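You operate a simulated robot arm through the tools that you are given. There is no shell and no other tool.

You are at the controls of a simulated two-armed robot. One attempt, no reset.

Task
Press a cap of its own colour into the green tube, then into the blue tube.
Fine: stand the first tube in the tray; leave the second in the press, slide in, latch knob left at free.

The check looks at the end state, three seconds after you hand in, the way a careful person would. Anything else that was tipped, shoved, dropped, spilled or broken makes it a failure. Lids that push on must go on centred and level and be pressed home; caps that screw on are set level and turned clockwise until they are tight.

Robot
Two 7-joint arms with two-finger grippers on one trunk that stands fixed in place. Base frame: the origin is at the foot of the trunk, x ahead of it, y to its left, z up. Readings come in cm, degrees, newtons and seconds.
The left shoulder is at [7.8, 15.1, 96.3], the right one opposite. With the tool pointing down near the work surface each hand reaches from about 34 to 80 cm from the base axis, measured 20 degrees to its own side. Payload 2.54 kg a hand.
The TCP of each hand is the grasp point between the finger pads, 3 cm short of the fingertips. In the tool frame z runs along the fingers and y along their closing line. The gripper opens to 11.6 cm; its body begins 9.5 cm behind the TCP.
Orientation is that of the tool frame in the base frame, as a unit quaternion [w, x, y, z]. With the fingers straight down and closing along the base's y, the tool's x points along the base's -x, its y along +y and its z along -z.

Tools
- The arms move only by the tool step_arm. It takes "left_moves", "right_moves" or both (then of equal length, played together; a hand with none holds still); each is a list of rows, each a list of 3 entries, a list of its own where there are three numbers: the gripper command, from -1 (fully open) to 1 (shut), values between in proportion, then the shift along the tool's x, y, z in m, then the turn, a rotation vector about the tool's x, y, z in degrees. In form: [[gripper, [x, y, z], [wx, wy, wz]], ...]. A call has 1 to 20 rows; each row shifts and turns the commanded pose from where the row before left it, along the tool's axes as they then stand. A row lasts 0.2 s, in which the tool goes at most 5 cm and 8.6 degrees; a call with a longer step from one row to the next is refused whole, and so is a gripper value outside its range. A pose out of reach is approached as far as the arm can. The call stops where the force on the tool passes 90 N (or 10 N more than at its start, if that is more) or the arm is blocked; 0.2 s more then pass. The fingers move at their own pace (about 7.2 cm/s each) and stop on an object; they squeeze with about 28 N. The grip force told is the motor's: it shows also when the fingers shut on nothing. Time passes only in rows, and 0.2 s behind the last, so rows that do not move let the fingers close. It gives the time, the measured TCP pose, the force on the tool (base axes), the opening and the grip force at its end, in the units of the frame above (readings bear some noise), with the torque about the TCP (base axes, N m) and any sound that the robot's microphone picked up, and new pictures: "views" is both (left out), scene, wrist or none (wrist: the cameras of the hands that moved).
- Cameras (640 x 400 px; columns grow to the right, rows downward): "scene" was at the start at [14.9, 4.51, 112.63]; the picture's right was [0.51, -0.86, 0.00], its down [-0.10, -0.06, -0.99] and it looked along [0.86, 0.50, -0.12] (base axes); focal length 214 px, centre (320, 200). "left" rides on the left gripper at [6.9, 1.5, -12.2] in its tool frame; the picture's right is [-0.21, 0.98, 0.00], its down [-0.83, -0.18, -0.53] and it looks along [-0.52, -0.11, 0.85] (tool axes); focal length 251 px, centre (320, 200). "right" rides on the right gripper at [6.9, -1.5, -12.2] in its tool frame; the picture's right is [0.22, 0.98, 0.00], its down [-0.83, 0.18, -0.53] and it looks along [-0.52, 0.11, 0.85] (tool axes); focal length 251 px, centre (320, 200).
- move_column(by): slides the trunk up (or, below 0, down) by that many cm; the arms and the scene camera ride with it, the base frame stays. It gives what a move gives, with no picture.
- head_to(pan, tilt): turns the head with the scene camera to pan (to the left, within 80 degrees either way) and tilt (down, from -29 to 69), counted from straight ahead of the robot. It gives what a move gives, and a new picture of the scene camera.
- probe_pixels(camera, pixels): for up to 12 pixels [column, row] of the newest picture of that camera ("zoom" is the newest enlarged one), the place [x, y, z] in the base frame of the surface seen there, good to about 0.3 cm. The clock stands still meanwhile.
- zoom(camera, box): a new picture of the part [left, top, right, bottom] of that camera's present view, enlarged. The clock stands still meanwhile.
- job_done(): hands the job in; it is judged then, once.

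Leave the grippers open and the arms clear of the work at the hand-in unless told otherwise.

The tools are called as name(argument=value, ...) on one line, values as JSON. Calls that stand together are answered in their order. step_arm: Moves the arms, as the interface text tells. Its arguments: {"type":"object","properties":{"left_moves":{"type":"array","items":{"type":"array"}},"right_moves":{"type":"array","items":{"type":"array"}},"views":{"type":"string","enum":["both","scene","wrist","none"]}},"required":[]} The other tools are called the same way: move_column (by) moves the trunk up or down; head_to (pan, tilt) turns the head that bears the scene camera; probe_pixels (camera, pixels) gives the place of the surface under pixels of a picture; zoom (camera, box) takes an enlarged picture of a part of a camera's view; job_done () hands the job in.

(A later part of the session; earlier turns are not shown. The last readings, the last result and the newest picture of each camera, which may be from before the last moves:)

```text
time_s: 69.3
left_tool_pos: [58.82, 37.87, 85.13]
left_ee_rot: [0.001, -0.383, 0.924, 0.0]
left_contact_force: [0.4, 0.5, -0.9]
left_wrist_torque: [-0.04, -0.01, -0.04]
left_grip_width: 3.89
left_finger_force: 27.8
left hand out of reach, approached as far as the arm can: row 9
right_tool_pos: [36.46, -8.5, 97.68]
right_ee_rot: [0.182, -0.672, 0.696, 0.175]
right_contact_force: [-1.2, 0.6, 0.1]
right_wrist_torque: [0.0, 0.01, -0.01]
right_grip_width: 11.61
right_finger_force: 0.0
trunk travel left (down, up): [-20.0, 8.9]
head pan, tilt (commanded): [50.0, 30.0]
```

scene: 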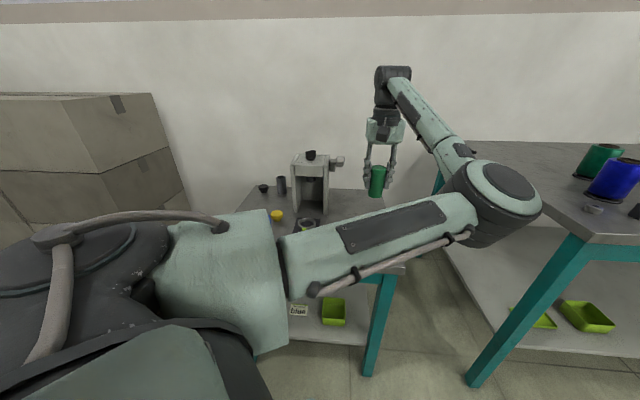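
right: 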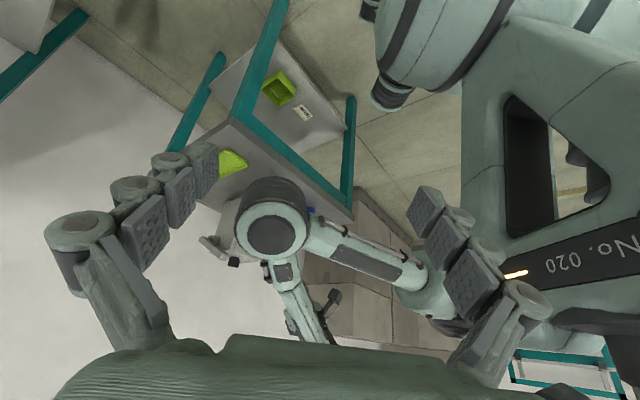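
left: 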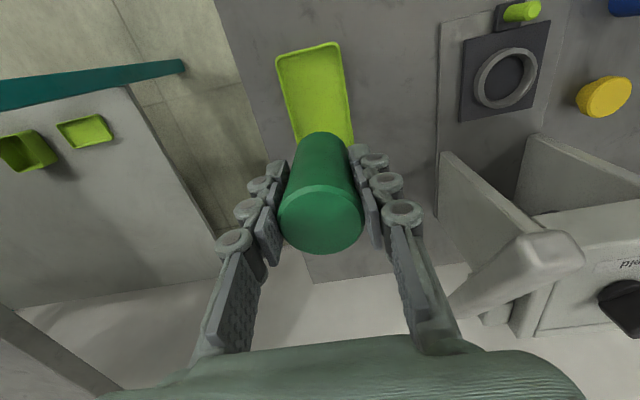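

I'm over the tray at (58.8,37.9). I'll nudge to the tray centre and lower to about 1 cm above the floor.

step_arm(left_moves=[[1, [0.0046, -0.0018, 0], [0, 0, 0]], [1, [0, 0, 0.04], [0, 0, 0]], [1, [0, 0, 0.04], [0, 0, 0]], [1, [0, 0, 0.03], [0, 0, 0]], [1, [0, 0, 0], [0, 0, 0]]], views="both")

zoom(camera="left", box=[220, 40, 420, 250])

zoom(camera="scene", box=[300, 130, 440, 260])

```text
time_s: 70.5
left_tool_pos: [58.84, 37.37, 73.91]
left_ee_rot: [0.0, -0.383, 0.924, 0.0]
left_contact_force: [0.3, 0.2, -1.0]
left_wrist_torque: [-0.04, -0.01, -0.03]
left_grip_width: 3.87
left_finger_force: 28.0
right_tool_pos: [36.45, -8.48, 97.75]
right_ee_rot: [0.181, -0.672, 0.697, 0.174]
right_contact_force: [-1.2, 0.4, 0.6]
right_wrist_torque: [0.04, 0.02, -0.02]
right_grip_width: 11.62
right_finger_force: 0.0
trunk travel left (down, up): [-20.0, 8.9]
head pan, tilt (commanded): [50.0, 30.0]
```

scene: 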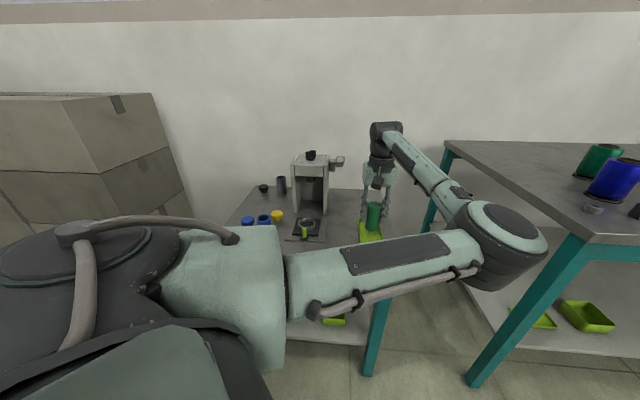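
left: 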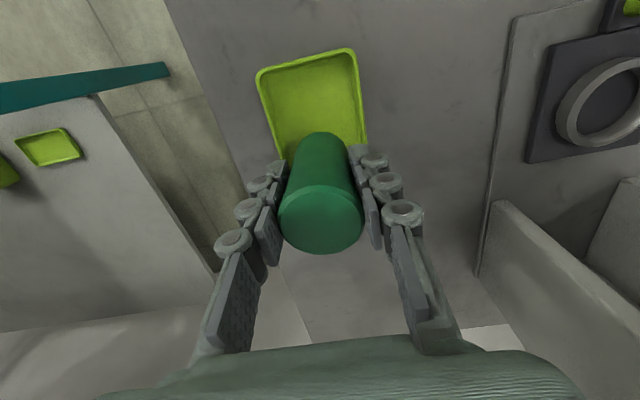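

```text
1.90 times, centred on (320, 145) of left
```

zoom: 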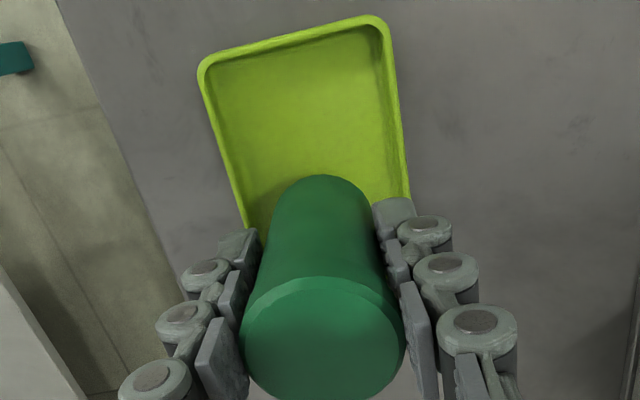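

```text
3.08 times, centred on (370, 195) of scene
```

zoom: 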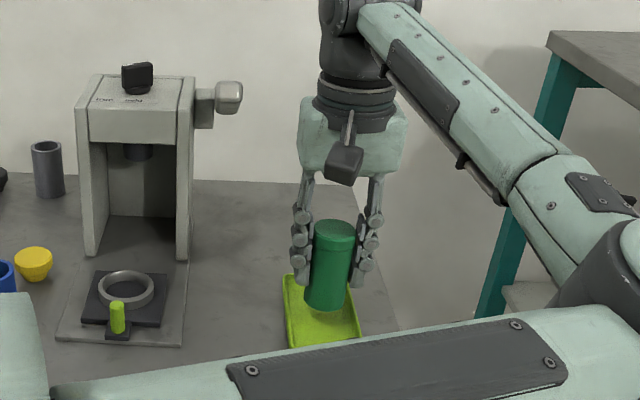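

The scene view confirms the tube is over the tray, centred. I'll lower slowly until I feel the floor.

step_arm(left_moves=[[1, [0, 0, 0.006], [0, 0, 0]], [1, [0, 0, 0.005], [0, 0, 0]], [1, [0, 0, 0.003], [0, 0, 0]]], views="none")

step_arm(left_moves=[[1, [0, 0, 0.002], [0, 0, 0]], [1, [0, 0, 0.002], [0, 0, 0]]], views="none")

```text
time_s: 71.3
left_tool_pos: [58.88, 37.45, 72.78]
left_ee_rot: [0.0, -0.383, 0.924, 0.0]
left_contact_force: [-0.2, 0.2, -0.9]
left_wrist_torque: [-0.01, -0.03, 0.01]
left_grip_width: 3.88
left_finger_force: 28.2
right_tool_pos: [36.41, -8.49, 97.65]
right_ee_rot: [0.181, -0.672, 0.697, 0.175]
right_contact_force: [0.4, 0.5, 0.1]
right_wrist_torque: [-0.02, 0.04, 0.0]
right_grip_width: 11.59
right_finger_force: 0.1
trunk travel left (down, up): [-20.0, 8.9]
head pan, tilt (commanded): [50.0, 30.0]
```

```text
time_s: 71.9
left_tool_pos: [58.58, 37.34, 72.25]
left_ee_rot: [0.0, -0.382, 0.924, 0.0]
left_contact_force: [-0.2, 0.8, -0.6]
left_wrist_torque: [-0.02, 0.02, 0.01]
left_grip_width: 3.86
left_finger_force: 28.3
right_tool_pos: [36.44, -8.38, 97.69]
right_ee_rot: [0.18, -0.672, 0.697, 0.175]
right_contact_force: [0.9, 0.0, -0.2]
right_wrist_torque: [-0.01, 0.02, 0.02]
right_grip_width: 11.59
right_finger_force: 0.0
trunk travel left (down, up): [-20.0, 8.9]
head pan, tilt (commanded): [50.0, 30.0]
```

Still no contact at z=72.25. I'll continue in 0.15 cm steps.

step_arm(left_moves=[[1, [0, 0, 0.0015], [0, 0, 0]], [1, [0, 0, 0.0015], [0, 0, 0]]], views="none")

step_arm(left_moves=[[1, [0, 0, 0.0015], [0, 0, 0]]], views="none")

step_arm(left_moves=[[1, [0, 0, 0.0015], [0, 0, 0]]], views="none")

```text
time_s: 72.5
left_tool_pos: [58.75, 37.5, 72.08]
left_ee_rot: [0.0, -0.382, 0.924, 0.0]
left_contact_force: [-0.3, -0.8, -0.5]
left_wrist_torque: [0.0, -0.01, -0.02]
left_grip_width: 3.87
left_finger_force: 28.1
right_tool_pos: [36.44, -8.5, 97.74]
right_ee_rot: [0.181, -0.672, 0.697, 0.174]
right_contact_force: [-0.4, -0.6, -0.6]
right_wrist_torque: [-0.03, 0.0, 0.02]
right_grip_width: 11.59
right_finger_force: 0.1
trunk travel left (down, up): [-20.0, 8.9]
head pan, tilt (commanded): [50.0, 30.0]
```

```text
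time_s: 72.9
left_tool_pos: [58.57, 37.57, 72.05]
left_ee_rot: [0.0, -0.383, 0.924, 0.0]
left_contact_force: [-1.2, -0.5, 5.2]
left_wrist_torque: [-0.05, 0.0, -0.03]
left_grip_width: 3.87
left_finger_force: 27.7
right_tool_pos: [36.34, -8.47, 97.64]
right_ee_rot: [0.181, -0.672, 0.697, 0.174]
right_contact_force: [0.6, 0.5, 0.3]
right_wrist_torque: [0.01, 0.0, -0.01]
right_grip_width: 11.6
right_finger_force: 0.0
trunk travel left (down, up): [-20.0, 8.9]
head pan, tilt (commanded): [50.0, 30.0]
```

```text
time_s: 73.3
left_tool_pos: [58.65, 37.55, 71.89]
left_ee_rot: [0.003, -0.382, 0.924, 0.0]
left_contact_force: [0.3, -0.3, 12.4]
left_wrist_torque: [-0.2, -0.15, 0.01]
left_grip_width: 3.88
left_finger_force: 27.7
right_tool_pos: [36.23, -8.49, 97.7]
right_ee_rot: [0.181, -0.672, 0.697, 0.174]
right_contact_force: [0.7, 0.8, 0.4]
right_wrist_torque: [-0.01, -0.03, -0.02]
right_grip_width: 11.59
right_finger_force: 0.1
trunk travel left (down, up): [-20.0, 8.9]
head pan, tilt (commanded): [50.0, 30.0]
```

The tube bottom is on the tray floor (12 N). I'll ease 0.15 cm, open slowly, and rise.

step_arm(left_moves=[[1, [0, 0, -0.0018], [0, 0, 0]], [0.7, [0, 0, 0], [0, 0, 0]], [0.4, [0, 0, 0], [0, 0, 0]], [0.1, [0, 0, 0], [0, 0, 0]], [0.0, [0, 0, 0], [0, 0, 0]], [0.0, [0, 0, -0.02], [0, 0, 0]], [0.0, [0, 0, -0.04], [0, 0, 0]], [0.0, [0, 0, -0.04], [0, 0, 0]], [0.0, [0, 0, 0], [0, 0, 0]]], views="both")

zoom(camera="scene", box=[220, 130, 440, 290])

```text
time_s: 75.3
left_tool_pos: [58.63, 37.44, 81.93]
left_ee_rot: [0.0, -0.382, 0.924, -0.001]
left_contact_force: [0.1, -0.9, -0.8]
left_wrist_torque: [0.03, -0.01, 0.0]
left_grip_width: 5.78
left_finger_force: 0.0
right_tool_pos: [36.42, -8.47, 97.72]
right_ee_rot: [0.181, -0.672, 0.696, 0.175]
right_contact_force: [0.9, 0.5, 0.3]
right_wrist_torque: [0.04, 0.02, 0.01]
right_grip_width: 11.6
right_finger_force: 0.0
trunk travel left (down, up): [-20.0, 8.9]
head pan, tilt (commanded): [50.0, 30.0]
```

scene: 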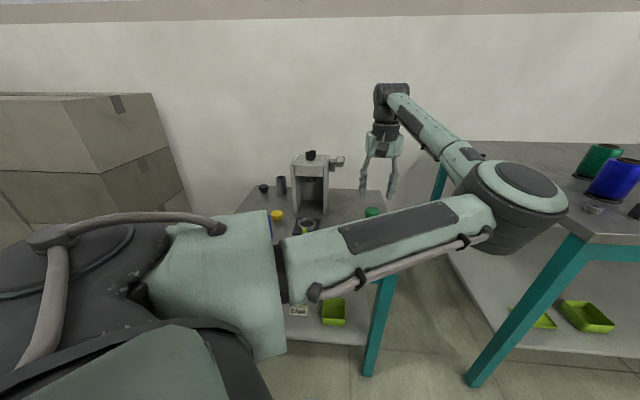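
left: 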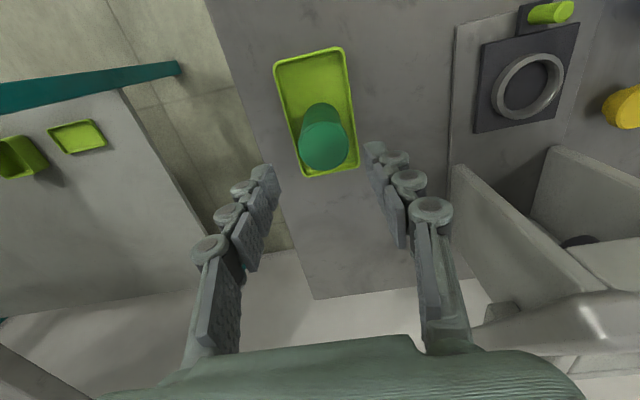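

```text
2.50 times, centred on (330, 210) of scene
```

zoom: 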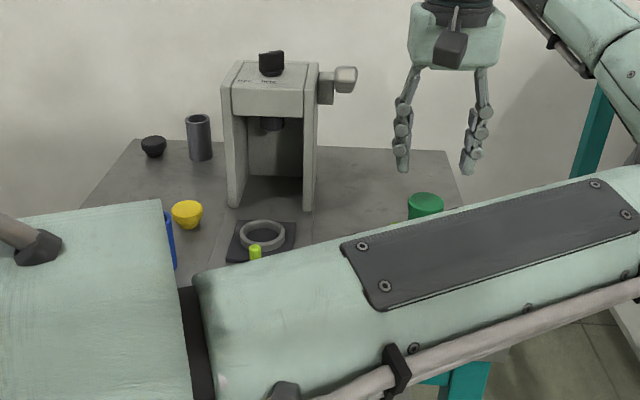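

The green tube stands in the tray. Next is the blue tube at about (33.7,57.6). I'll rise to z≈92, back off from the lever, and cross over to above it.

step_arm(left_moves=[[0.0, [0, 0, -0.045], [0, 0, 0]], [0.0, [0, 0, -0.045], [0, 0, 0]], [0.0, [0.039, 0, 0], [0, 0, 0]], [0.0, [0, 0.04, 0], [0, 0, 0]], [0.0, [0, 0.04, 0], [0, 0, 0]], [0.0, [0, 0.04, 0], [0, 0, 0]], [0.0, [0, 0.04, 0], [0, 0, 0]], [0.0, [0, 0.04, 0], [0, 0, 0]], [0.0, [0, 0.04, 0], [0, 0, 0]], [0.0, [0, 0.04, 0], [0, 0, 0]], [0.0, [0, 0.035, 0], [0, 0, 0]], [0.0, [0, 0, 0], [0, 0, 0]]], views="both")

```text
time_s: 77.9
left_tool_pos: [34.53, 57.65, 90.77]
left_ee_rot: [-0.001, -0.383, 0.924, 0.0]
left_contact_force: [-0.2, 0.8, -0.2]
left_wrist_torque: [-0.02, -0.04, 0.01]
left_grip_width: 5.79
left_finger_force: 0.0
left hand out of reach, approached as far as the arm can: row 3
right_tool_pos: [36.47, -8.43, 97.8]
right_ee_rot: [0.181, -0.672, 0.697, 0.174]
right_contact_force: [-0.7, 0.4, 0.5]
right_wrist_torque: [0.02, 0.0, -0.07]
right_grip_width: 11.6
right_finger_force: 0.0
trunk travel left (down, up): [-20.0, 8.9]
head pan, tilt (commanded): [50.0, 30.0]
```

scene: 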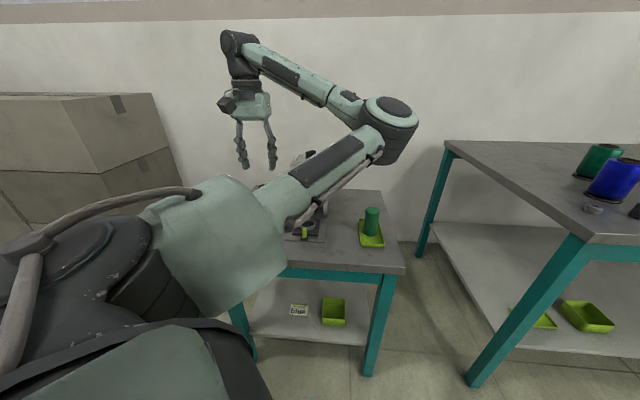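
left: 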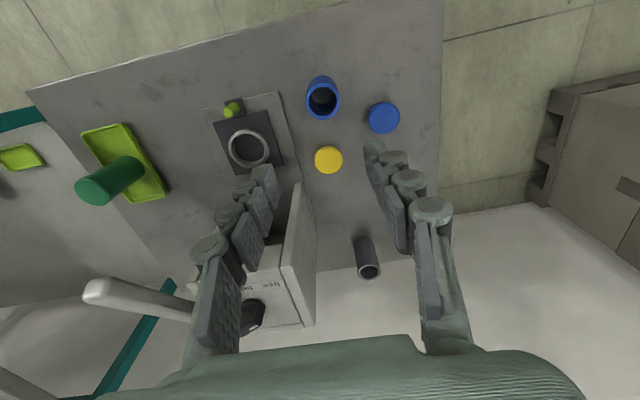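

The blue tube shows at (322,97). I'll zoom and probe its rim evenly.

zoom(camera="left", box=[280, 60, 370, 130])

zoom(camera="scene", box=[340, 190, 400, 260])

zoom(camera="left", box=[210, 90, 290, 180])

```text
5.71 times, centred on (325, 95) of left
```

zoom: 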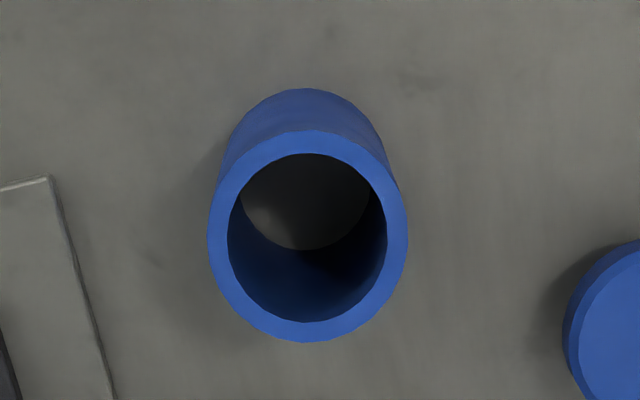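

```text
5.71 times, centred on (370, 225) of scene
```

zoom: 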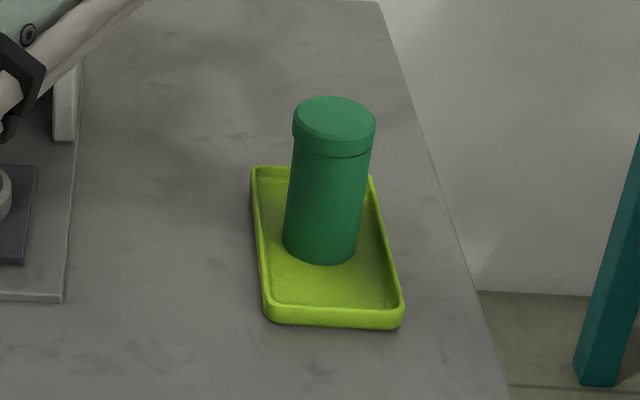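

```text
4.44 times, centred on (250, 135) of left
```

zoom: 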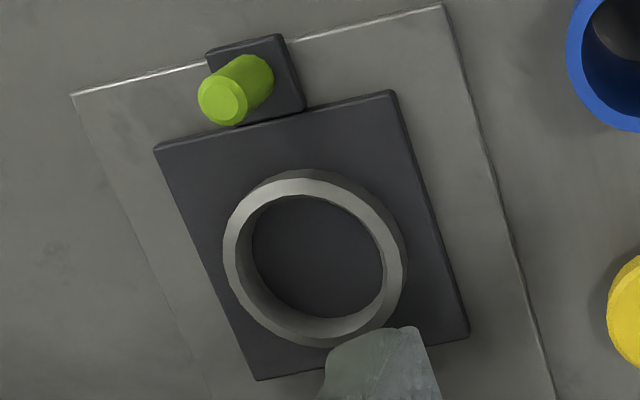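

The green tube looks right: cap flush and standing in the tray. I'll probe the blue tube's rim, then the ring's annulus.

zoom(camera="left", box=[280, 60, 370, 130])

probe_pixels(camera="zoom", pixels=[[397, 237], [217, 237], [307, 142], [307, 332], [371, 170], [243, 304], [371, 304], [243, 170], [390, 200], [224, 274], [272, 149], [342, 325]])

zoom(camera="left", box=[210, 90, 290, 180])

probe_pixels(camera="zoom", pixels=[[236, 250], [392, 266], [316, 187], [312, 335], [260, 200], [370, 215], [255, 305], [238, 275], [388, 245], [285, 190], [345, 197], [275, 322]])

```text
5.71 times, centred on (325, 95) of left
```

zoom: 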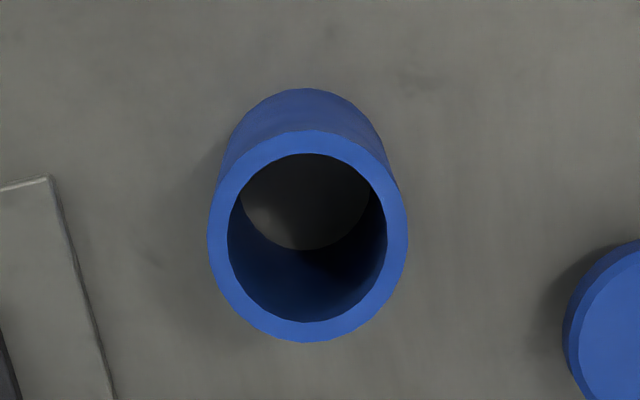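

```text
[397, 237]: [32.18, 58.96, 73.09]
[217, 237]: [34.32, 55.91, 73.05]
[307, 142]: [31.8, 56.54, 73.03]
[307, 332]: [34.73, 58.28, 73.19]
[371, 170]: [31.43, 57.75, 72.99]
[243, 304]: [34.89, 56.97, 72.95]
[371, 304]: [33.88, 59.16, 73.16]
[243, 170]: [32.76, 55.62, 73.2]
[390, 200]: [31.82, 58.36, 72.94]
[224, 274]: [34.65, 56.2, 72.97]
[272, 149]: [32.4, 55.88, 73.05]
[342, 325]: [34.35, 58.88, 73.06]
```

```text
4.44 times, centred on (250, 135) of left
```

zoom: 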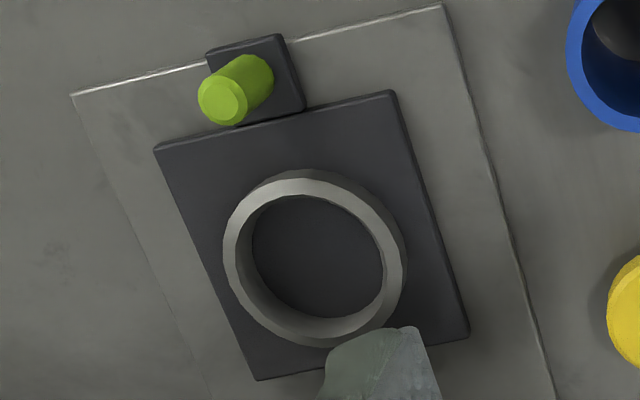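

```text
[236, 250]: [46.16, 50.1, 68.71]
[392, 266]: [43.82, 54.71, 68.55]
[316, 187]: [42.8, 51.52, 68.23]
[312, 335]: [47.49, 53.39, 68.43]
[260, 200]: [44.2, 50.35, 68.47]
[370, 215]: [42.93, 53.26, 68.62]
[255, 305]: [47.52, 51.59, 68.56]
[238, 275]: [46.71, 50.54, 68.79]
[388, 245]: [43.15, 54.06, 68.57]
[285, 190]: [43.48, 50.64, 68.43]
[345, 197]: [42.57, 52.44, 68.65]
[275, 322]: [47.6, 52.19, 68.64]
```

Blue tube centre ≈ (33.26,57.38), top z=73.06; ring centre ≈ (45.18,52.39). I'll align over the tube, open to 6.4 cm, and lower partway for a check.

step_arm(left_moves=[[-0.1, [0.0109, 0.0071, 0], [0, 0, 0]], [-0.1, [0, 0, 0.045], [0, 0, 0]], [-0.1, [0, 0, 0.045], [0, 0, 0]], [-0.1, [0, 0, 0.04], [0, 0, 0]], [-0.1, [0, 0, 0], [0, 0, 0]]], views="wrist")

zoom(camera="left", box=[240, 80, 400, 240])

```text
time_s: 79.1
left_tool_pos: [32.98, 57.75, 77.96]
left_ee_rot: [0.0, -0.383, 0.924, 0.0]
left_contact_force: [-0.1, -0.4, -0.1]
left_wrist_torque: [0.01, 0.02, -0.01]
left_grip_width: 6.37
left_finger_force: 0.0
right_tool_pos: [36.4, -8.37, 97.74]
right_ee_rot: [0.181, -0.672, 0.697, 0.174]
right_contact_force: [0.0, -0.1, -0.9]
right_wrist_torque: [0.02, 0.0, -0.01]
right_grip_width: 11.58
right_finger_force: 0.1
trunk travel left (down, up): [-20.0, 8.9]
head pan, tilt (commanded): [50.0, 30.0]
```

left: 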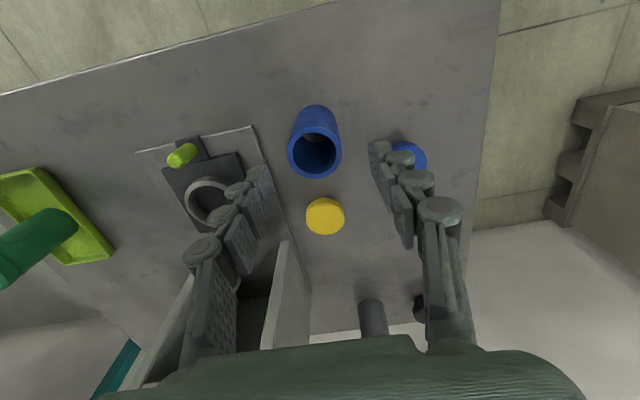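

```text
2.50 times, centred on (320, 160) of left
```

zoom: 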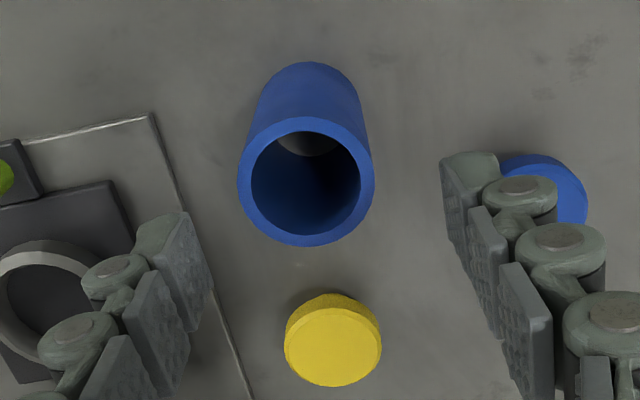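

The tube is about 0.45 cm toward tool -y from the finger centre. I'll correct (x +0.2, y -0.45), then lower to TCP z≈71.7 and close.

step_arm(left_moves=[[-0.1, [0.002, -0.0045, 0], [0, 0, 0]], [-0.1, [0, 0, 0.033], [0, 0, 0]], [-0.1, [0, 0, 0.03], [0, 0, 0]], [-0.1, [0, 0, 0], [0, 0, 0]]], views="wrist")

zoom(camera="left", box=[240, 100, 400, 260])

```text
time_s: 80.1
left_tool_pos: [33.12, 57.07, 71.57]
left_ee_rot: [0.0, -0.383, 0.924, 0.0]
left_contact_force: [0.6, -0.2, -0.3]
left_wrist_torque: [0.04, -0.01, -0.02]
left_grip_width: 6.4
left_finger_force: 0.0
right_tool_pos: [36.4, -8.48, 97.65]
right_ee_rot: [0.181, -0.672, 0.697, 0.174]
right_contact_force: [0.5, 0.0, 0.7]
right_wrist_torque: [0.01, -0.01, 0.01]
right_grip_width: 11.61
right_finger_force: 0.0
trunk travel left (down, up): [-20.0, 8.9]
head pan, tilt (commanded): [50.0, 30.0]
```

left: 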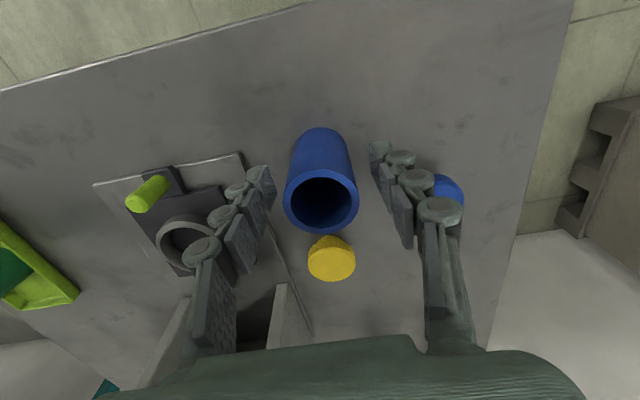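

```text
2.50 times, centred on (320, 180) of left
```

zoom: 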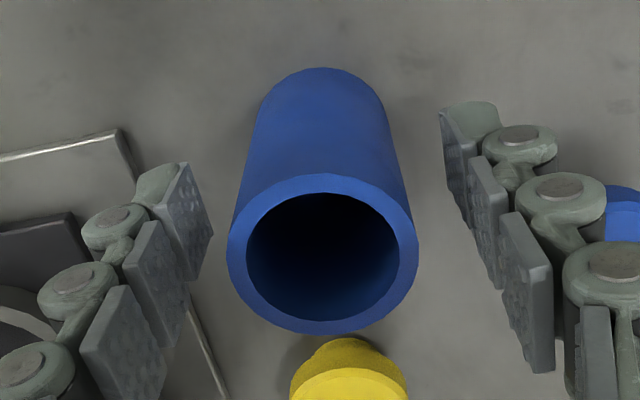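

The tube is between the fingers. Closing.

step_arm(left_moves=[[0.3, [0.0015, 0, 0], [0, 0, 0]], [0.7, [0, 0, 0], [0, 0, 0]], [1, [0, 0, 0], [0, 0, 0]], [1, [0, 0, 0], [0, 0, 0]], [1, [0, 0, 0], [0, 0, 0]]], views="wrist")

zoom(camera="left", box=[240, 100, 400, 260])

```text
time_s: 81.3
left_tool_pos: [33.14, 57.07, 71.58]
left_ee_rot: [0.0, -0.383, 0.924, 0.0]
left_contact_force: [0.0, -0.2, 0.3]
left_wrist_torque: [-0.01, 0.02, 0.02]
left_grip_width: 3.82
left_finger_force: 28.6
right_tool_pos: [36.44, -8.5, 97.61]
right_ee_rot: [0.18, -0.672, 0.697, 0.175]
right_contact_force: [-0.2, -0.4, 0.5]
right_wrist_torque: [0.0, 0.0, 0.01]
right_grip_width: 11.6
right_finger_force: 0.0
trunk travel left (down, up): [-20.0, 8.9]
head pan, tilt (commanded): [50.0, 30.0]
```

left: 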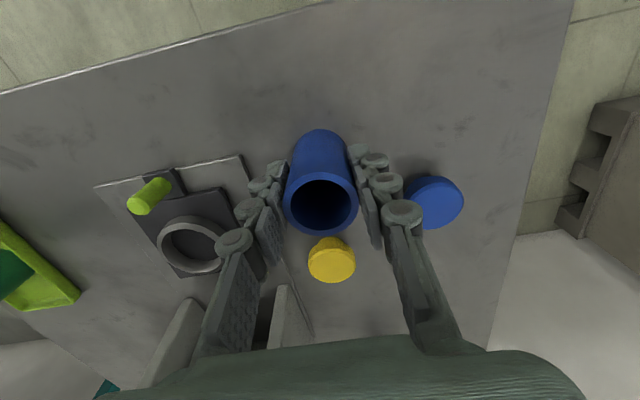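

```text
2.50 times, centred on (320, 180) of left
```

zoom: 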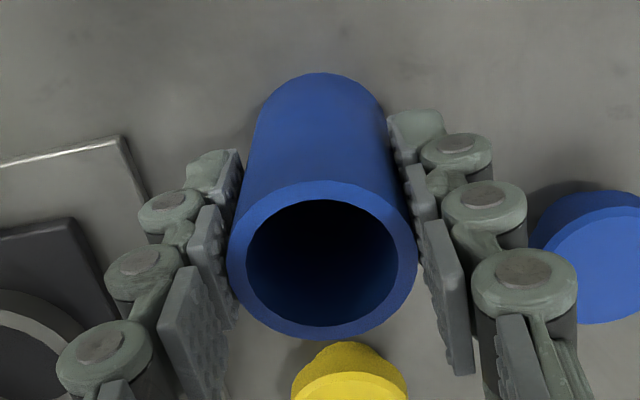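

Gripped (3.82 cm). I'll probe the rim to find the tube's exact offset in the hand before carrying it.

probe_pixels(camera="zoom", pixels=[[408, 259], [237, 259], [322, 190], [322, 331], [383, 209], [261, 309], [383, 309], [261, 209], [400, 230], [245, 288], [290, 194], [354, 328]])

```text
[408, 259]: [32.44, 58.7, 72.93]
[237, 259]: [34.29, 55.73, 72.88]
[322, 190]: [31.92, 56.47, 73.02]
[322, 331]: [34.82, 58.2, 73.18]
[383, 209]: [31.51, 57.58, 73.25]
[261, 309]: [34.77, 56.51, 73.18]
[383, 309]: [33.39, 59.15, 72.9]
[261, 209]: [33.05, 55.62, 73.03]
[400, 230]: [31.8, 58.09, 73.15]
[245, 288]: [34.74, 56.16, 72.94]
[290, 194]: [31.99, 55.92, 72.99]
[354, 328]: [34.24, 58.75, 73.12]
```

The tube sits about 0.17 cm toward +u in the hand. Placing target for the TCP is about (45.1,52.23). I'll lift 8.5 cm and carry it over the ring.

step_arm(left_moves=[[1, [0, 0, -0.02], [0, 0, 0]], [1, [0, 0, -0.03], [0, 0, 0]], [1, [0, 0, -0.035], [0, 0, 0]], [1, [-0.0168, -0.0397, 0], [0, 0, 0]], [1, [-0.0168, -0.0397, 0], [0, 0, 0]], [1, [-0.0167, -0.0397, 0], [0, 0, 0]], [1, [0, 0, 0], [0, 0, 0]]], views="both")

zoom(camera="left", box=[220, 40, 420, 260])

```text
time_s: 82.9
left_tool_pos: [45.24, 52.16, 80.17]
left_ee_rot: [0.0, -0.383, 0.924, 0.0]
left_contact_force: [0.5, -0.2, -0.1]
left_wrist_torque: [0.0, -0.01, -0.02]
left_grip_width: 3.84
left_finger_force: 27.8
right_tool_pos: [36.46, -8.52, 97.65]
right_ee_rot: [0.181, -0.672, 0.697, 0.173]
right_contact_force: [-0.3, 0.0, -0.3]
right_wrist_torque: [0.02, 0.01, -0.02]
right_grip_width: 11.6
right_finger_force: 0.0
trunk travel left (down, up): [-20.0, 8.9]
head pan, tilt (commanded): [50.0, 30.0]
```

scene: 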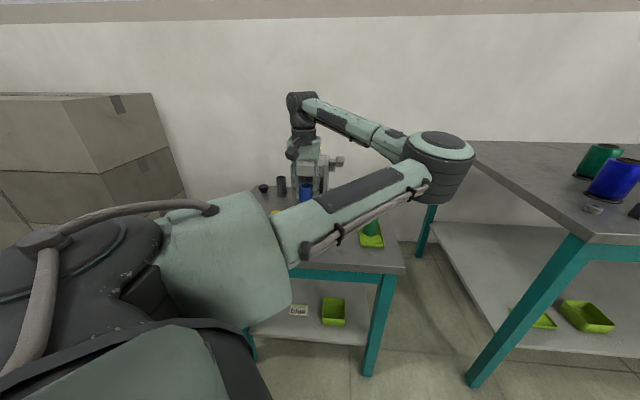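
left: 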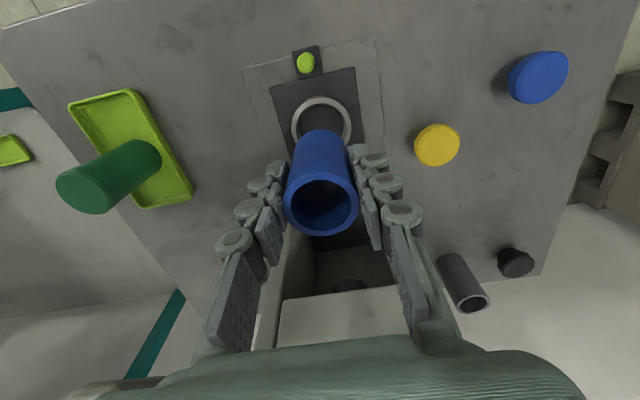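

```text
1.82 times, centred on (320, 150) of left
```

zoom: 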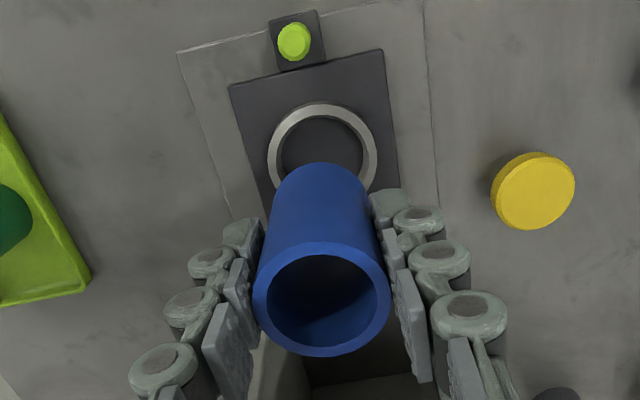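

The tube is over the ring. To check alignment I'll probe both the visible ring annulus and the tube rim in this same view.

zoom(camera="left", box=[280, 85, 362, 150])

probe_pixels(camera="zoom", pixels=[[320, 82], [280, 88], [360, 92], [245, 103], [395, 112], [222, 125], [420, 140], [200, 160], [437, 180], [190, 200], [442, 220], [300, 84]])

zoom(camera="left", box=[270, 150, 372, 250])

```text
6.15 times, centred on (321, 118) of left
```

zoom: 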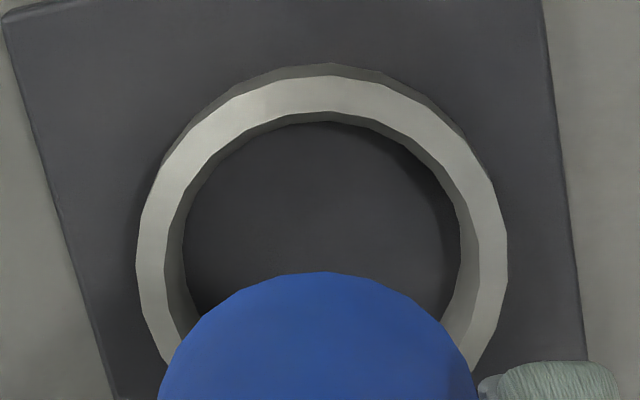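

```text
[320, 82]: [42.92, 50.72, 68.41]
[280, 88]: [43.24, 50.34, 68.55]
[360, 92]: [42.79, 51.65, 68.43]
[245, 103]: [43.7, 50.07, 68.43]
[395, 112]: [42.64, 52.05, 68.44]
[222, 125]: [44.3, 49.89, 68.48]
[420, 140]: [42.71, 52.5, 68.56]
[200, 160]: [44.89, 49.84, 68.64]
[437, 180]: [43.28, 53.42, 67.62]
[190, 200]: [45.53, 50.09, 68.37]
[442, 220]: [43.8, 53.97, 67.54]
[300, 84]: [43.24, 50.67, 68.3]
```

```text
4.00 times, centred on (321, 200) of left
```

zoom: 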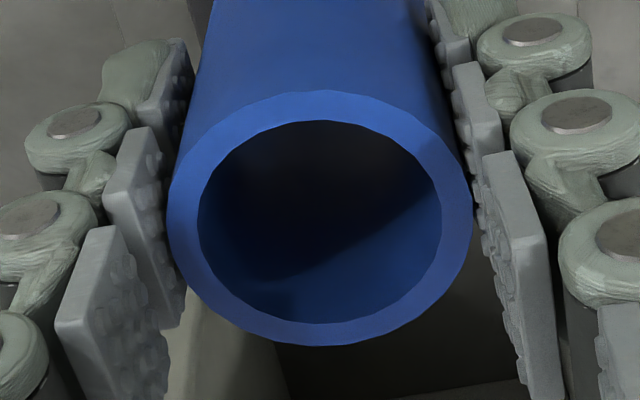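

Ring inner radius is about 2.4 cm against the tube's 2.0 cm, so there's about 0.4 cm of play. I'll shift x +0.13, y +0.12 cm and lower to just above the ring.

step_arm(left_moves=[[1, [0.0013, 0.0012, 0], [0, 0, 0]], [1, [0, 0, 0.03], [0, 0, 0]], [1, [0, 0, 0.02], [0, 0, 0]], [1, [0, 0, 0], [0, 0, 0]]], views="both")

zoom(camera="left", box=[270, 90, 372, 200])

zoom(camera="scene", box=[260, 140, 360, 240])

```text
time_s: 83.9
left_tool_pos: [45.0, 52.18, 74.98]
left_ee_rot: [0.0, -0.382, 0.924, 0.001]
left_contact_force: [-1.1, -0.9, -1.1]
left_wrist_torque: [-0.01, -0.03, -0.02]
left_grip_width: 3.8
left_finger_force: 28.1
right_tool_pos: [36.48, -8.43, 97.66]
right_ee_rot: [0.181, -0.672, 0.697, 0.174]
right_contact_force: [0.1, 0.0, 0.9]
right_wrist_torque: [-0.01, 0.05, 0.01]
right_grip_width: 11.61
right_finger_force: 0.1
trunk travel left (down, up): [-20.0, 8.9]
head pan, tilt (commanded): [50.0, 30.0]
```

scene: 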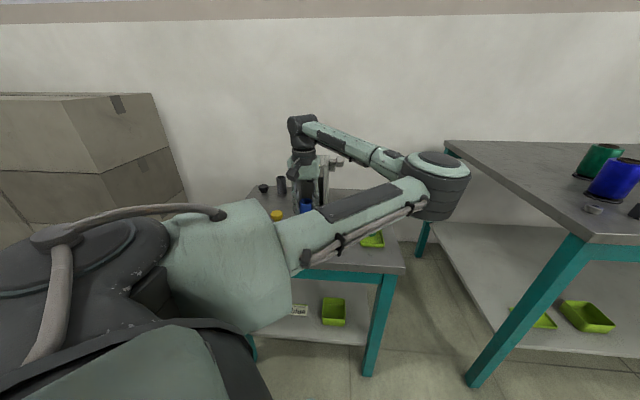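
left: 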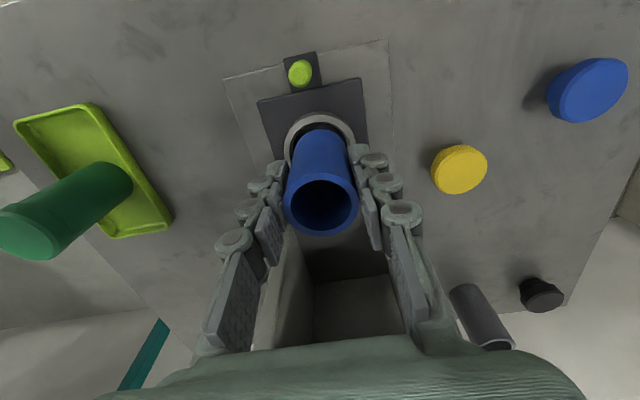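

```text
3.64 times, centred on (321, 145) of left
```

zoom: 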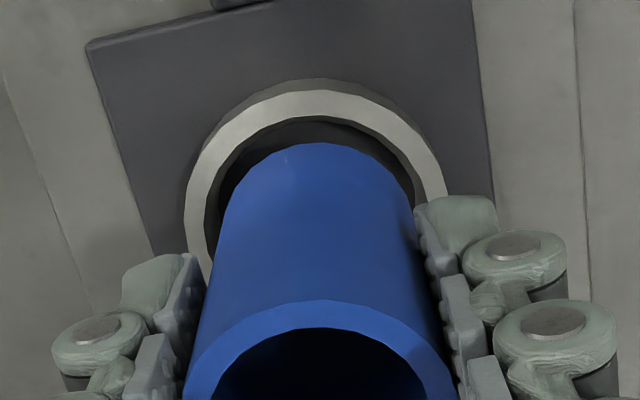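

```text
4.00 times, centred on (310, 190) of scene
```

zoom: 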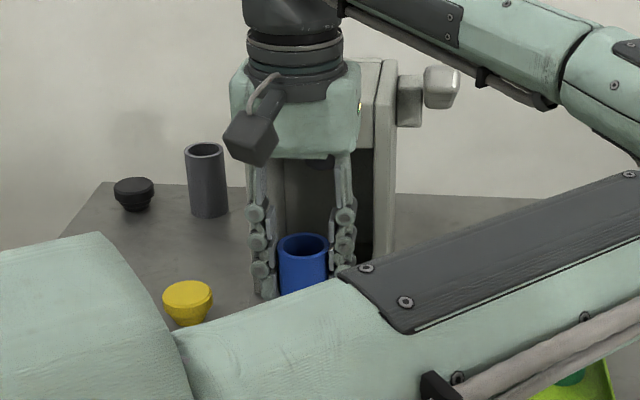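

The tube bottom is framed by the ring; it looks about 0.15 cm too far toward -u. I'll undo that (x -0.1) and lower slowly into the ring.

step_arm(left_moves=[[1, [-0.001, 0, 0.003], [0, 0, 0]], [1, [0, 0, 0.004], [0, 0, 0]], [1, [0, 0, 0.003], [0, 0, 0]]], views="none")

step_arm(left_moves=[[1, [0, 0, 0.003], [0, 0, 0]], [1, [0, 0, 0.003], [0, 0, 0]]], views="none")

```text
time_s: 84.7
left_tool_pos: [45.01, 52.13, 74.07]
left_ee_rot: [0.001, -0.383, 0.924, 0.0]
left_contact_force: [-0.2, 0.1, -0.5]
left_wrist_torque: [0.0, 0.02, 0.02]
left_grip_width: 3.83
left_finger_force: 27.9
right_tool_pos: [36.43, -8.38, 97.64]
right_ee_rot: [0.18, -0.671, 0.698, 0.174]
right_contact_force: [-0.6, -0.2, 0.0]
right_wrist_torque: [0.01, 0.01, -0.01]
right_grip_width: 11.6
right_finger_force: 0.1
trunk travel left (down, up): [-20.0, 8.9]
head pan, tilt (commanded): [50.0, 30.0]
```

```text
time_s: 85.3
left_tool_pos: [44.95, 52.26, 73.42]
left_ee_rot: [0.0, -0.383, 0.924, 0.0]
left_contact_force: [0.1, -0.2, -0.3]
left_wrist_torque: [0.01, 0.02, 0.02]
left_grip_width: 3.83
left_finger_force: 28.0
right_tool_pos: [36.51, -8.51, 97.7]
right_ee_rot: [0.182, -0.671, 0.697, 0.175]
right_contact_force: [1.3, 0.4, 0.2]
right_wrist_torque: [0.02, -0.01, -0.01]
right_grip_width: 11.56
right_finger_force: 0.1
trunk travel left (down, up): [-20.0, 8.9]
head pan, tilt (commanded): [50.0, 30.0]
```

The tube is entering the ring with no contact (z=73.42). I'll lower the last bit in 0.15 cm steps.

step_arm(left_moves=[[1, [0, 0, 0.002], [0, 0, 0]], [1, [0, 0, 0.0015], [0, 0, 0]]], views="none")

step_arm(left_moves=[[1, [0, 0, 0.0015], [0, 0, 0]]], views="none")

step_arm(left_moves=[[1, [0, 0, 0.0015], [0, 0, 0]]], views="wrist")

```text
time_s: 85.9
left_tool_pos: [44.96, 52.24, 73.17]
left_ee_rot: [0.0, -0.382, 0.924, 0.0]
left_contact_force: [-0.6, 0.5, -0.2]
left_wrist_torque: [0.02, -0.01, -0.02]
left_grip_width: 3.82
left_finger_force: 27.7
right_tool_pos: [36.43, -8.45, 97.6]
right_ee_rot: [0.181, -0.672, 0.697, 0.175]
right_contact_force: [0.1, 0.1, 0.2]
right_wrist_torque: [0.01, -0.02, 0.03]
right_grip_width: 11.58
right_finger_force: 0.0
trunk travel left (down, up): [-20.0, 8.9]
head pan, tilt (commanded): [50.0, 30.0]
```

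```text
time_s: 86.3
left_tool_pos: [44.9, 52.22, 73.1]
left_ee_rot: [0.001, -0.383, 0.924, 0.0]
left_contact_force: [-1.0, 0.4, 6.2]
left_wrist_torque: [-0.03, 0.14, 0.01]
left_grip_width: 3.85
left_finger_force: 27.5
right_tool_pos: [36.41, -8.55, 97.71]
right_ee_rot: [0.181, -0.671, 0.697, 0.175]
right_contact_force: [0.0, -0.1, 0.5]
right_wrist_torque: [-0.02, 0.02, 0.04]
right_grip_width: 11.59
right_finger_force: 0.0
trunk travel left (down, up): [-20.0, 8.9]
head pan, tilt (commanded): [50.0, 30.0]
```

```text
time_s: 86.7
left_tool_pos: [45.01, 52.27, 72.97]
left_ee_rot: [0.002, -0.383, 0.924, 0.001]
left_contact_force: [-2.1, 1.5, 15.2]
left_wrist_torque: [-0.07, 0.2, -0.02]
left_grip_width: 3.8
left_finger_force: 27.9
right_tool_pos: [36.31, -8.52, 97.72]
right_ee_rot: [0.182, -0.671, 0.697, 0.175]
right_contact_force: [-1.2, 0.6, -0.2]
right_wrist_torque: [0.02, 0.01, 0.02]
right_grip_width: 11.6
right_finger_force: 0.1
trunk travel left (down, up): [-20.0, 8.9]
head pan, tilt (commanded): [50.0, 30.0]
```

left: 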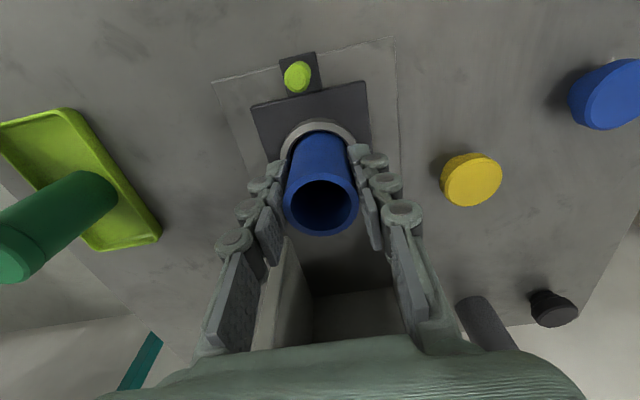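

The tube is bottomed in the cup (15 N at the same height as the green one). I'll ease, open, and rise 12 cm.

step_arm(left_moves=[[1, [0, 0, -0.002], [0, 0, 0]], [0.7, [0, 0, 0], [0, 0, 0]], [0.3, [0, 0, 0], [0, 0, 0]], [0.0, [0, 0, 0], [0, 0, 0]], [0.0, [0, 0, 0], [0, 0, 0]], [0.0, [0, 0, -0.02], [0, 0, 0]], [0.0, [0, 0, -0.04], [0, 0, 0]], [0.0, [0, 0, -0.04], [0, 0, 0]], [0.0, [0, 0, -0.03], [0, 0, 0]], [0.0, [0, 0, 0], [0, 0, 0]]], views="wrist")

zoom(camera="left", box=[270, 70, 370, 160])

```text
time_s: 88.9
left_tool_pos: [44.97, 52.21, 85.98]
left_ee_rot: [-0.001, -0.383, 0.924, 0.001]
left_contact_force: [0.8, 0.4, 0.6]
left_wrist_torque: [0.02, -0.02, 0.04]
left_grip_width: 5.77
left_finger_force: 0.1
right_tool_pos: [36.29, -8.36, 97.63]
right_ee_rot: [0.181, -0.672, 0.697, 0.174]
right_contact_force: [-0.4, 0.4, 0.8]
right_wrist_torque: [0.0, -0.02, -0.01]
right_grip_width: 11.6
right_finger_force: 0.0
trunk travel left (down, up): [-20.0, 8.9]
head pan, tilt (commanded): [50.0, 30.0]
```

left: 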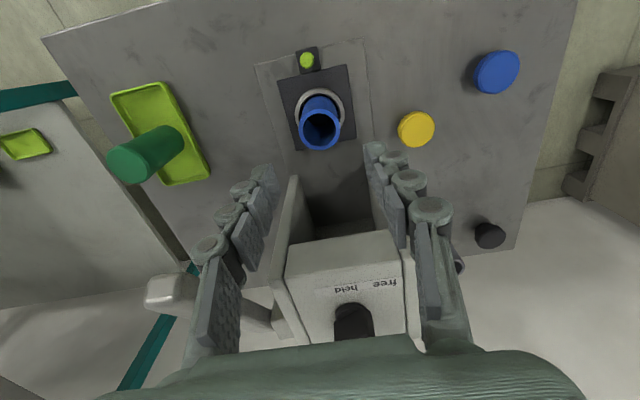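

```text
4.44 times, centred on (320, 115) of left
```

zoom: 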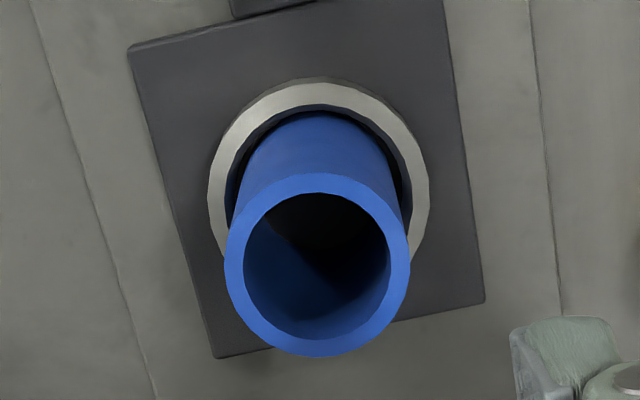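

The blue tube stands in the cup. I'll probe its rim for the exact centre.

probe_pixels(camera="zoom", pixels=[[400, 265], [234, 265], [317, 184], [317, 347], [376, 208], [258, 323], [376, 323], [258, 208], [394, 234], [240, 297], [285, 190], [349, 341]])

probe_pixels(camera="left", pixels=[[497, 72], [490, 65], [505, 80], [510, 68], [485, 80], [416, 130]])

```text
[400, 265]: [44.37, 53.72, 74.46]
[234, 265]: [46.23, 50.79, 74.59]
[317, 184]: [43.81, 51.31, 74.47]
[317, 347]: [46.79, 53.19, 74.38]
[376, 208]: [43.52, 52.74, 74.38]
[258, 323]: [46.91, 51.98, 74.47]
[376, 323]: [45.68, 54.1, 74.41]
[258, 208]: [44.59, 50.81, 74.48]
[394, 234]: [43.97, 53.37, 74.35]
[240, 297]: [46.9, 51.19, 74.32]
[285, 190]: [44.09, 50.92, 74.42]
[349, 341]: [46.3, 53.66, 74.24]
```

```text
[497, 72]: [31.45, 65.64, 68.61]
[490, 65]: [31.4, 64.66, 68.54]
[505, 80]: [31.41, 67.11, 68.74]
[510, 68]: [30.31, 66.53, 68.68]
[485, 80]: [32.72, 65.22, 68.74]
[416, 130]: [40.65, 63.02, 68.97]
```

Blue tube centre ≈ (45.26,52.32). Now the blue cap near (31.3,65.9). I'll move the hand sideways (tool +y 19.5 cm) to stand above it.

step_arm(left_moves=[[-0.1, [0, 0.039, 0], [0, 0, 0]], [-0.1, [0, 0.039, 0], [0, 0, 0]], [-0.1, [0, 0.039, 0], [0, 0, 0]], [-0.1, [0, 0.039, 0], [0, 0, 0]], [-0.1, [0, 0.039, 0], [0, 0, 0]], [-0.1, [0, 0, 0], [0, 0, 0]]], views="wrist")

zoom(camera="left", box=[270, 70, 370, 160])

```text
time_s: 90.3
left_tool_pos: [31.3, 66.14, 86.03]
left_ee_rot: [0.0, -0.382, 0.924, 0.0]
left_contact_force: [-0.5, 0.3, -0.3]
left_wrist_torque: [0.0, 0.01, 0.02]
left_grip_width: 6.35
left_finger_force: 0.1
right_tool_pos: [36.38, -8.39, 97.68]
right_ee_rot: [0.18, -0.672, 0.697, 0.174]
right_contact_force: [-0.1, 0.1, 0.1]
right_wrist_torque: [-0.02, -0.01, 0.01]
right_grip_width: 11.59
right_finger_force: 0.0
trunk travel left (down, up): [-20.0, 8.9]
head pan, tilt (commanded): [50.0, 30.0]
```

left: 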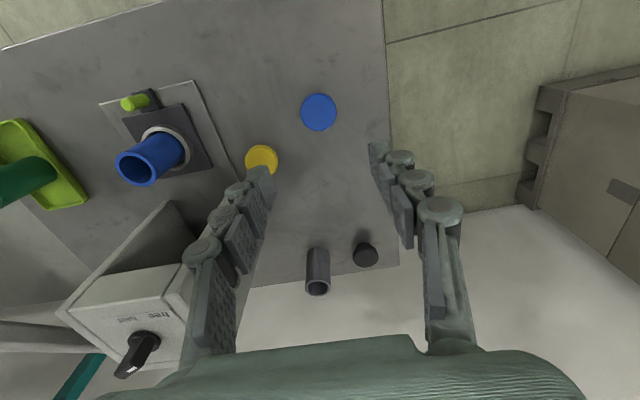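

```text
4.44 times, centred on (320, 115) of left
```

zoom: 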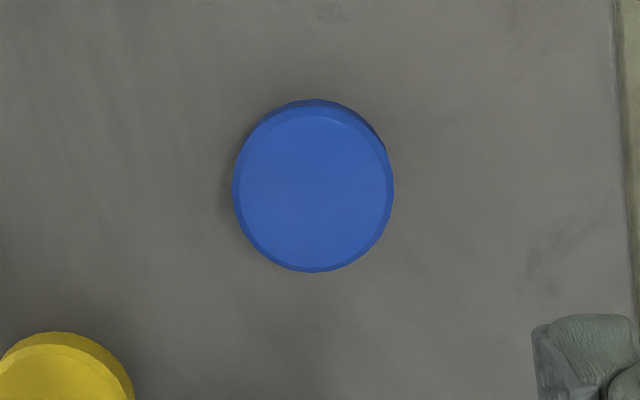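

The blue cap is at zoom (313,193). I'll probe symmetric points on its top.

probe_pixels(camera="zoom", pixels=[[373, 193], [253, 193], [313, 135], [313, 251], [355, 150], [271, 236], [355, 236], [271, 150], [313, 193], [340, 193], [286, 193], [313, 220]])

```text
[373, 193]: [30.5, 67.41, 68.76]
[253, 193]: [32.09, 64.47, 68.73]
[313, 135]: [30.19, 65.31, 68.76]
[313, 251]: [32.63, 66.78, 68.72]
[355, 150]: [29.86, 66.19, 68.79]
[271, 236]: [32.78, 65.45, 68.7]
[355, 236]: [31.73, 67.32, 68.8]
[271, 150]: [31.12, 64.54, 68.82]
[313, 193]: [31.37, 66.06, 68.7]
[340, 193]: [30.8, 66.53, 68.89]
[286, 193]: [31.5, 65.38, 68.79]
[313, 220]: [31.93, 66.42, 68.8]
```

Cap centre ≈ (31.33,65.95). I'll nudge x +0.1, y -0.15 and lower to TCP z≈73 for a check.

step_arm(left_moves=[[-0.1, [0.001, -0.0015, 0], [0, 0, 0]], [-0.1, [0, 0, 0.045], [0, 0, 0]], [-0.1, [0, 0, 0.045], [0, 0, 0]], [-0.1, [0, 0, 0.04], [0, 0, 0]], [-0.1, [0, 0, 0], [0, 0, 0]]], views="wrist")

zoom(camera="left", box=[240, 90, 400, 250])

```text
time_s: 91.5
left_tool_pos: [31.16, 65.71, 72.79]
left_ee_rot: [0.0, -0.382, 0.924, 0.0]
left_contact_force: [0.3, 0.5, 0.1]
left_wrist_torque: [0.01, 0.02, 0.0]
left_grip_width: 6.4
left_finger_force: 0.0
right_tool_pos: [36.48, -8.36, 97.6]
right_ee_rot: [0.181, -0.671, 0.697, 0.174]
right_contact_force: [0.4, -0.5, 0.6]
right_wrist_torque: [-0.03, 0.0, -0.01]
right_grip_width: 11.6
right_finger_force: 0.1
trunk travel left (down, up): [-20.0, 8.9]
head pan, tilt (commanded): [50.0, 30.0]
```

left: 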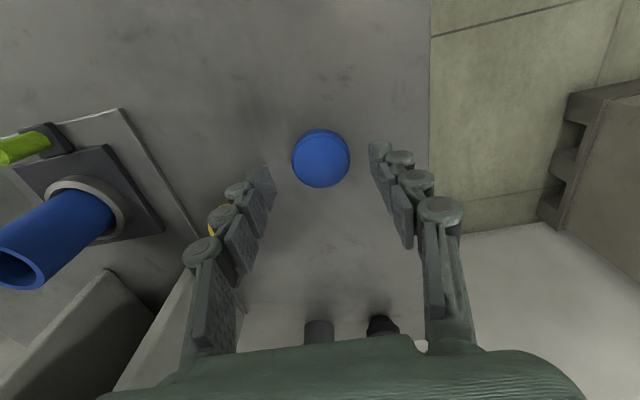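

```text
2.50 times, centred on (320, 170) of left
```

zoom: 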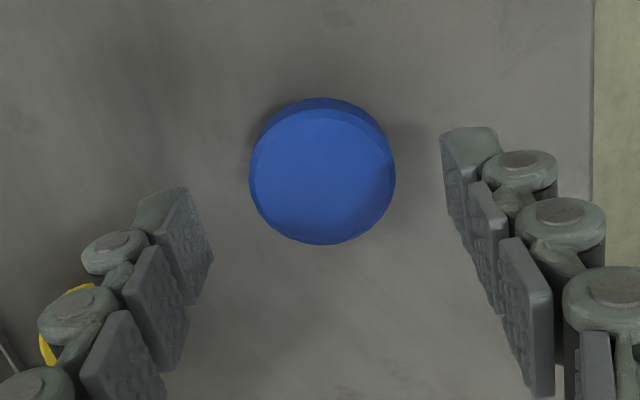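

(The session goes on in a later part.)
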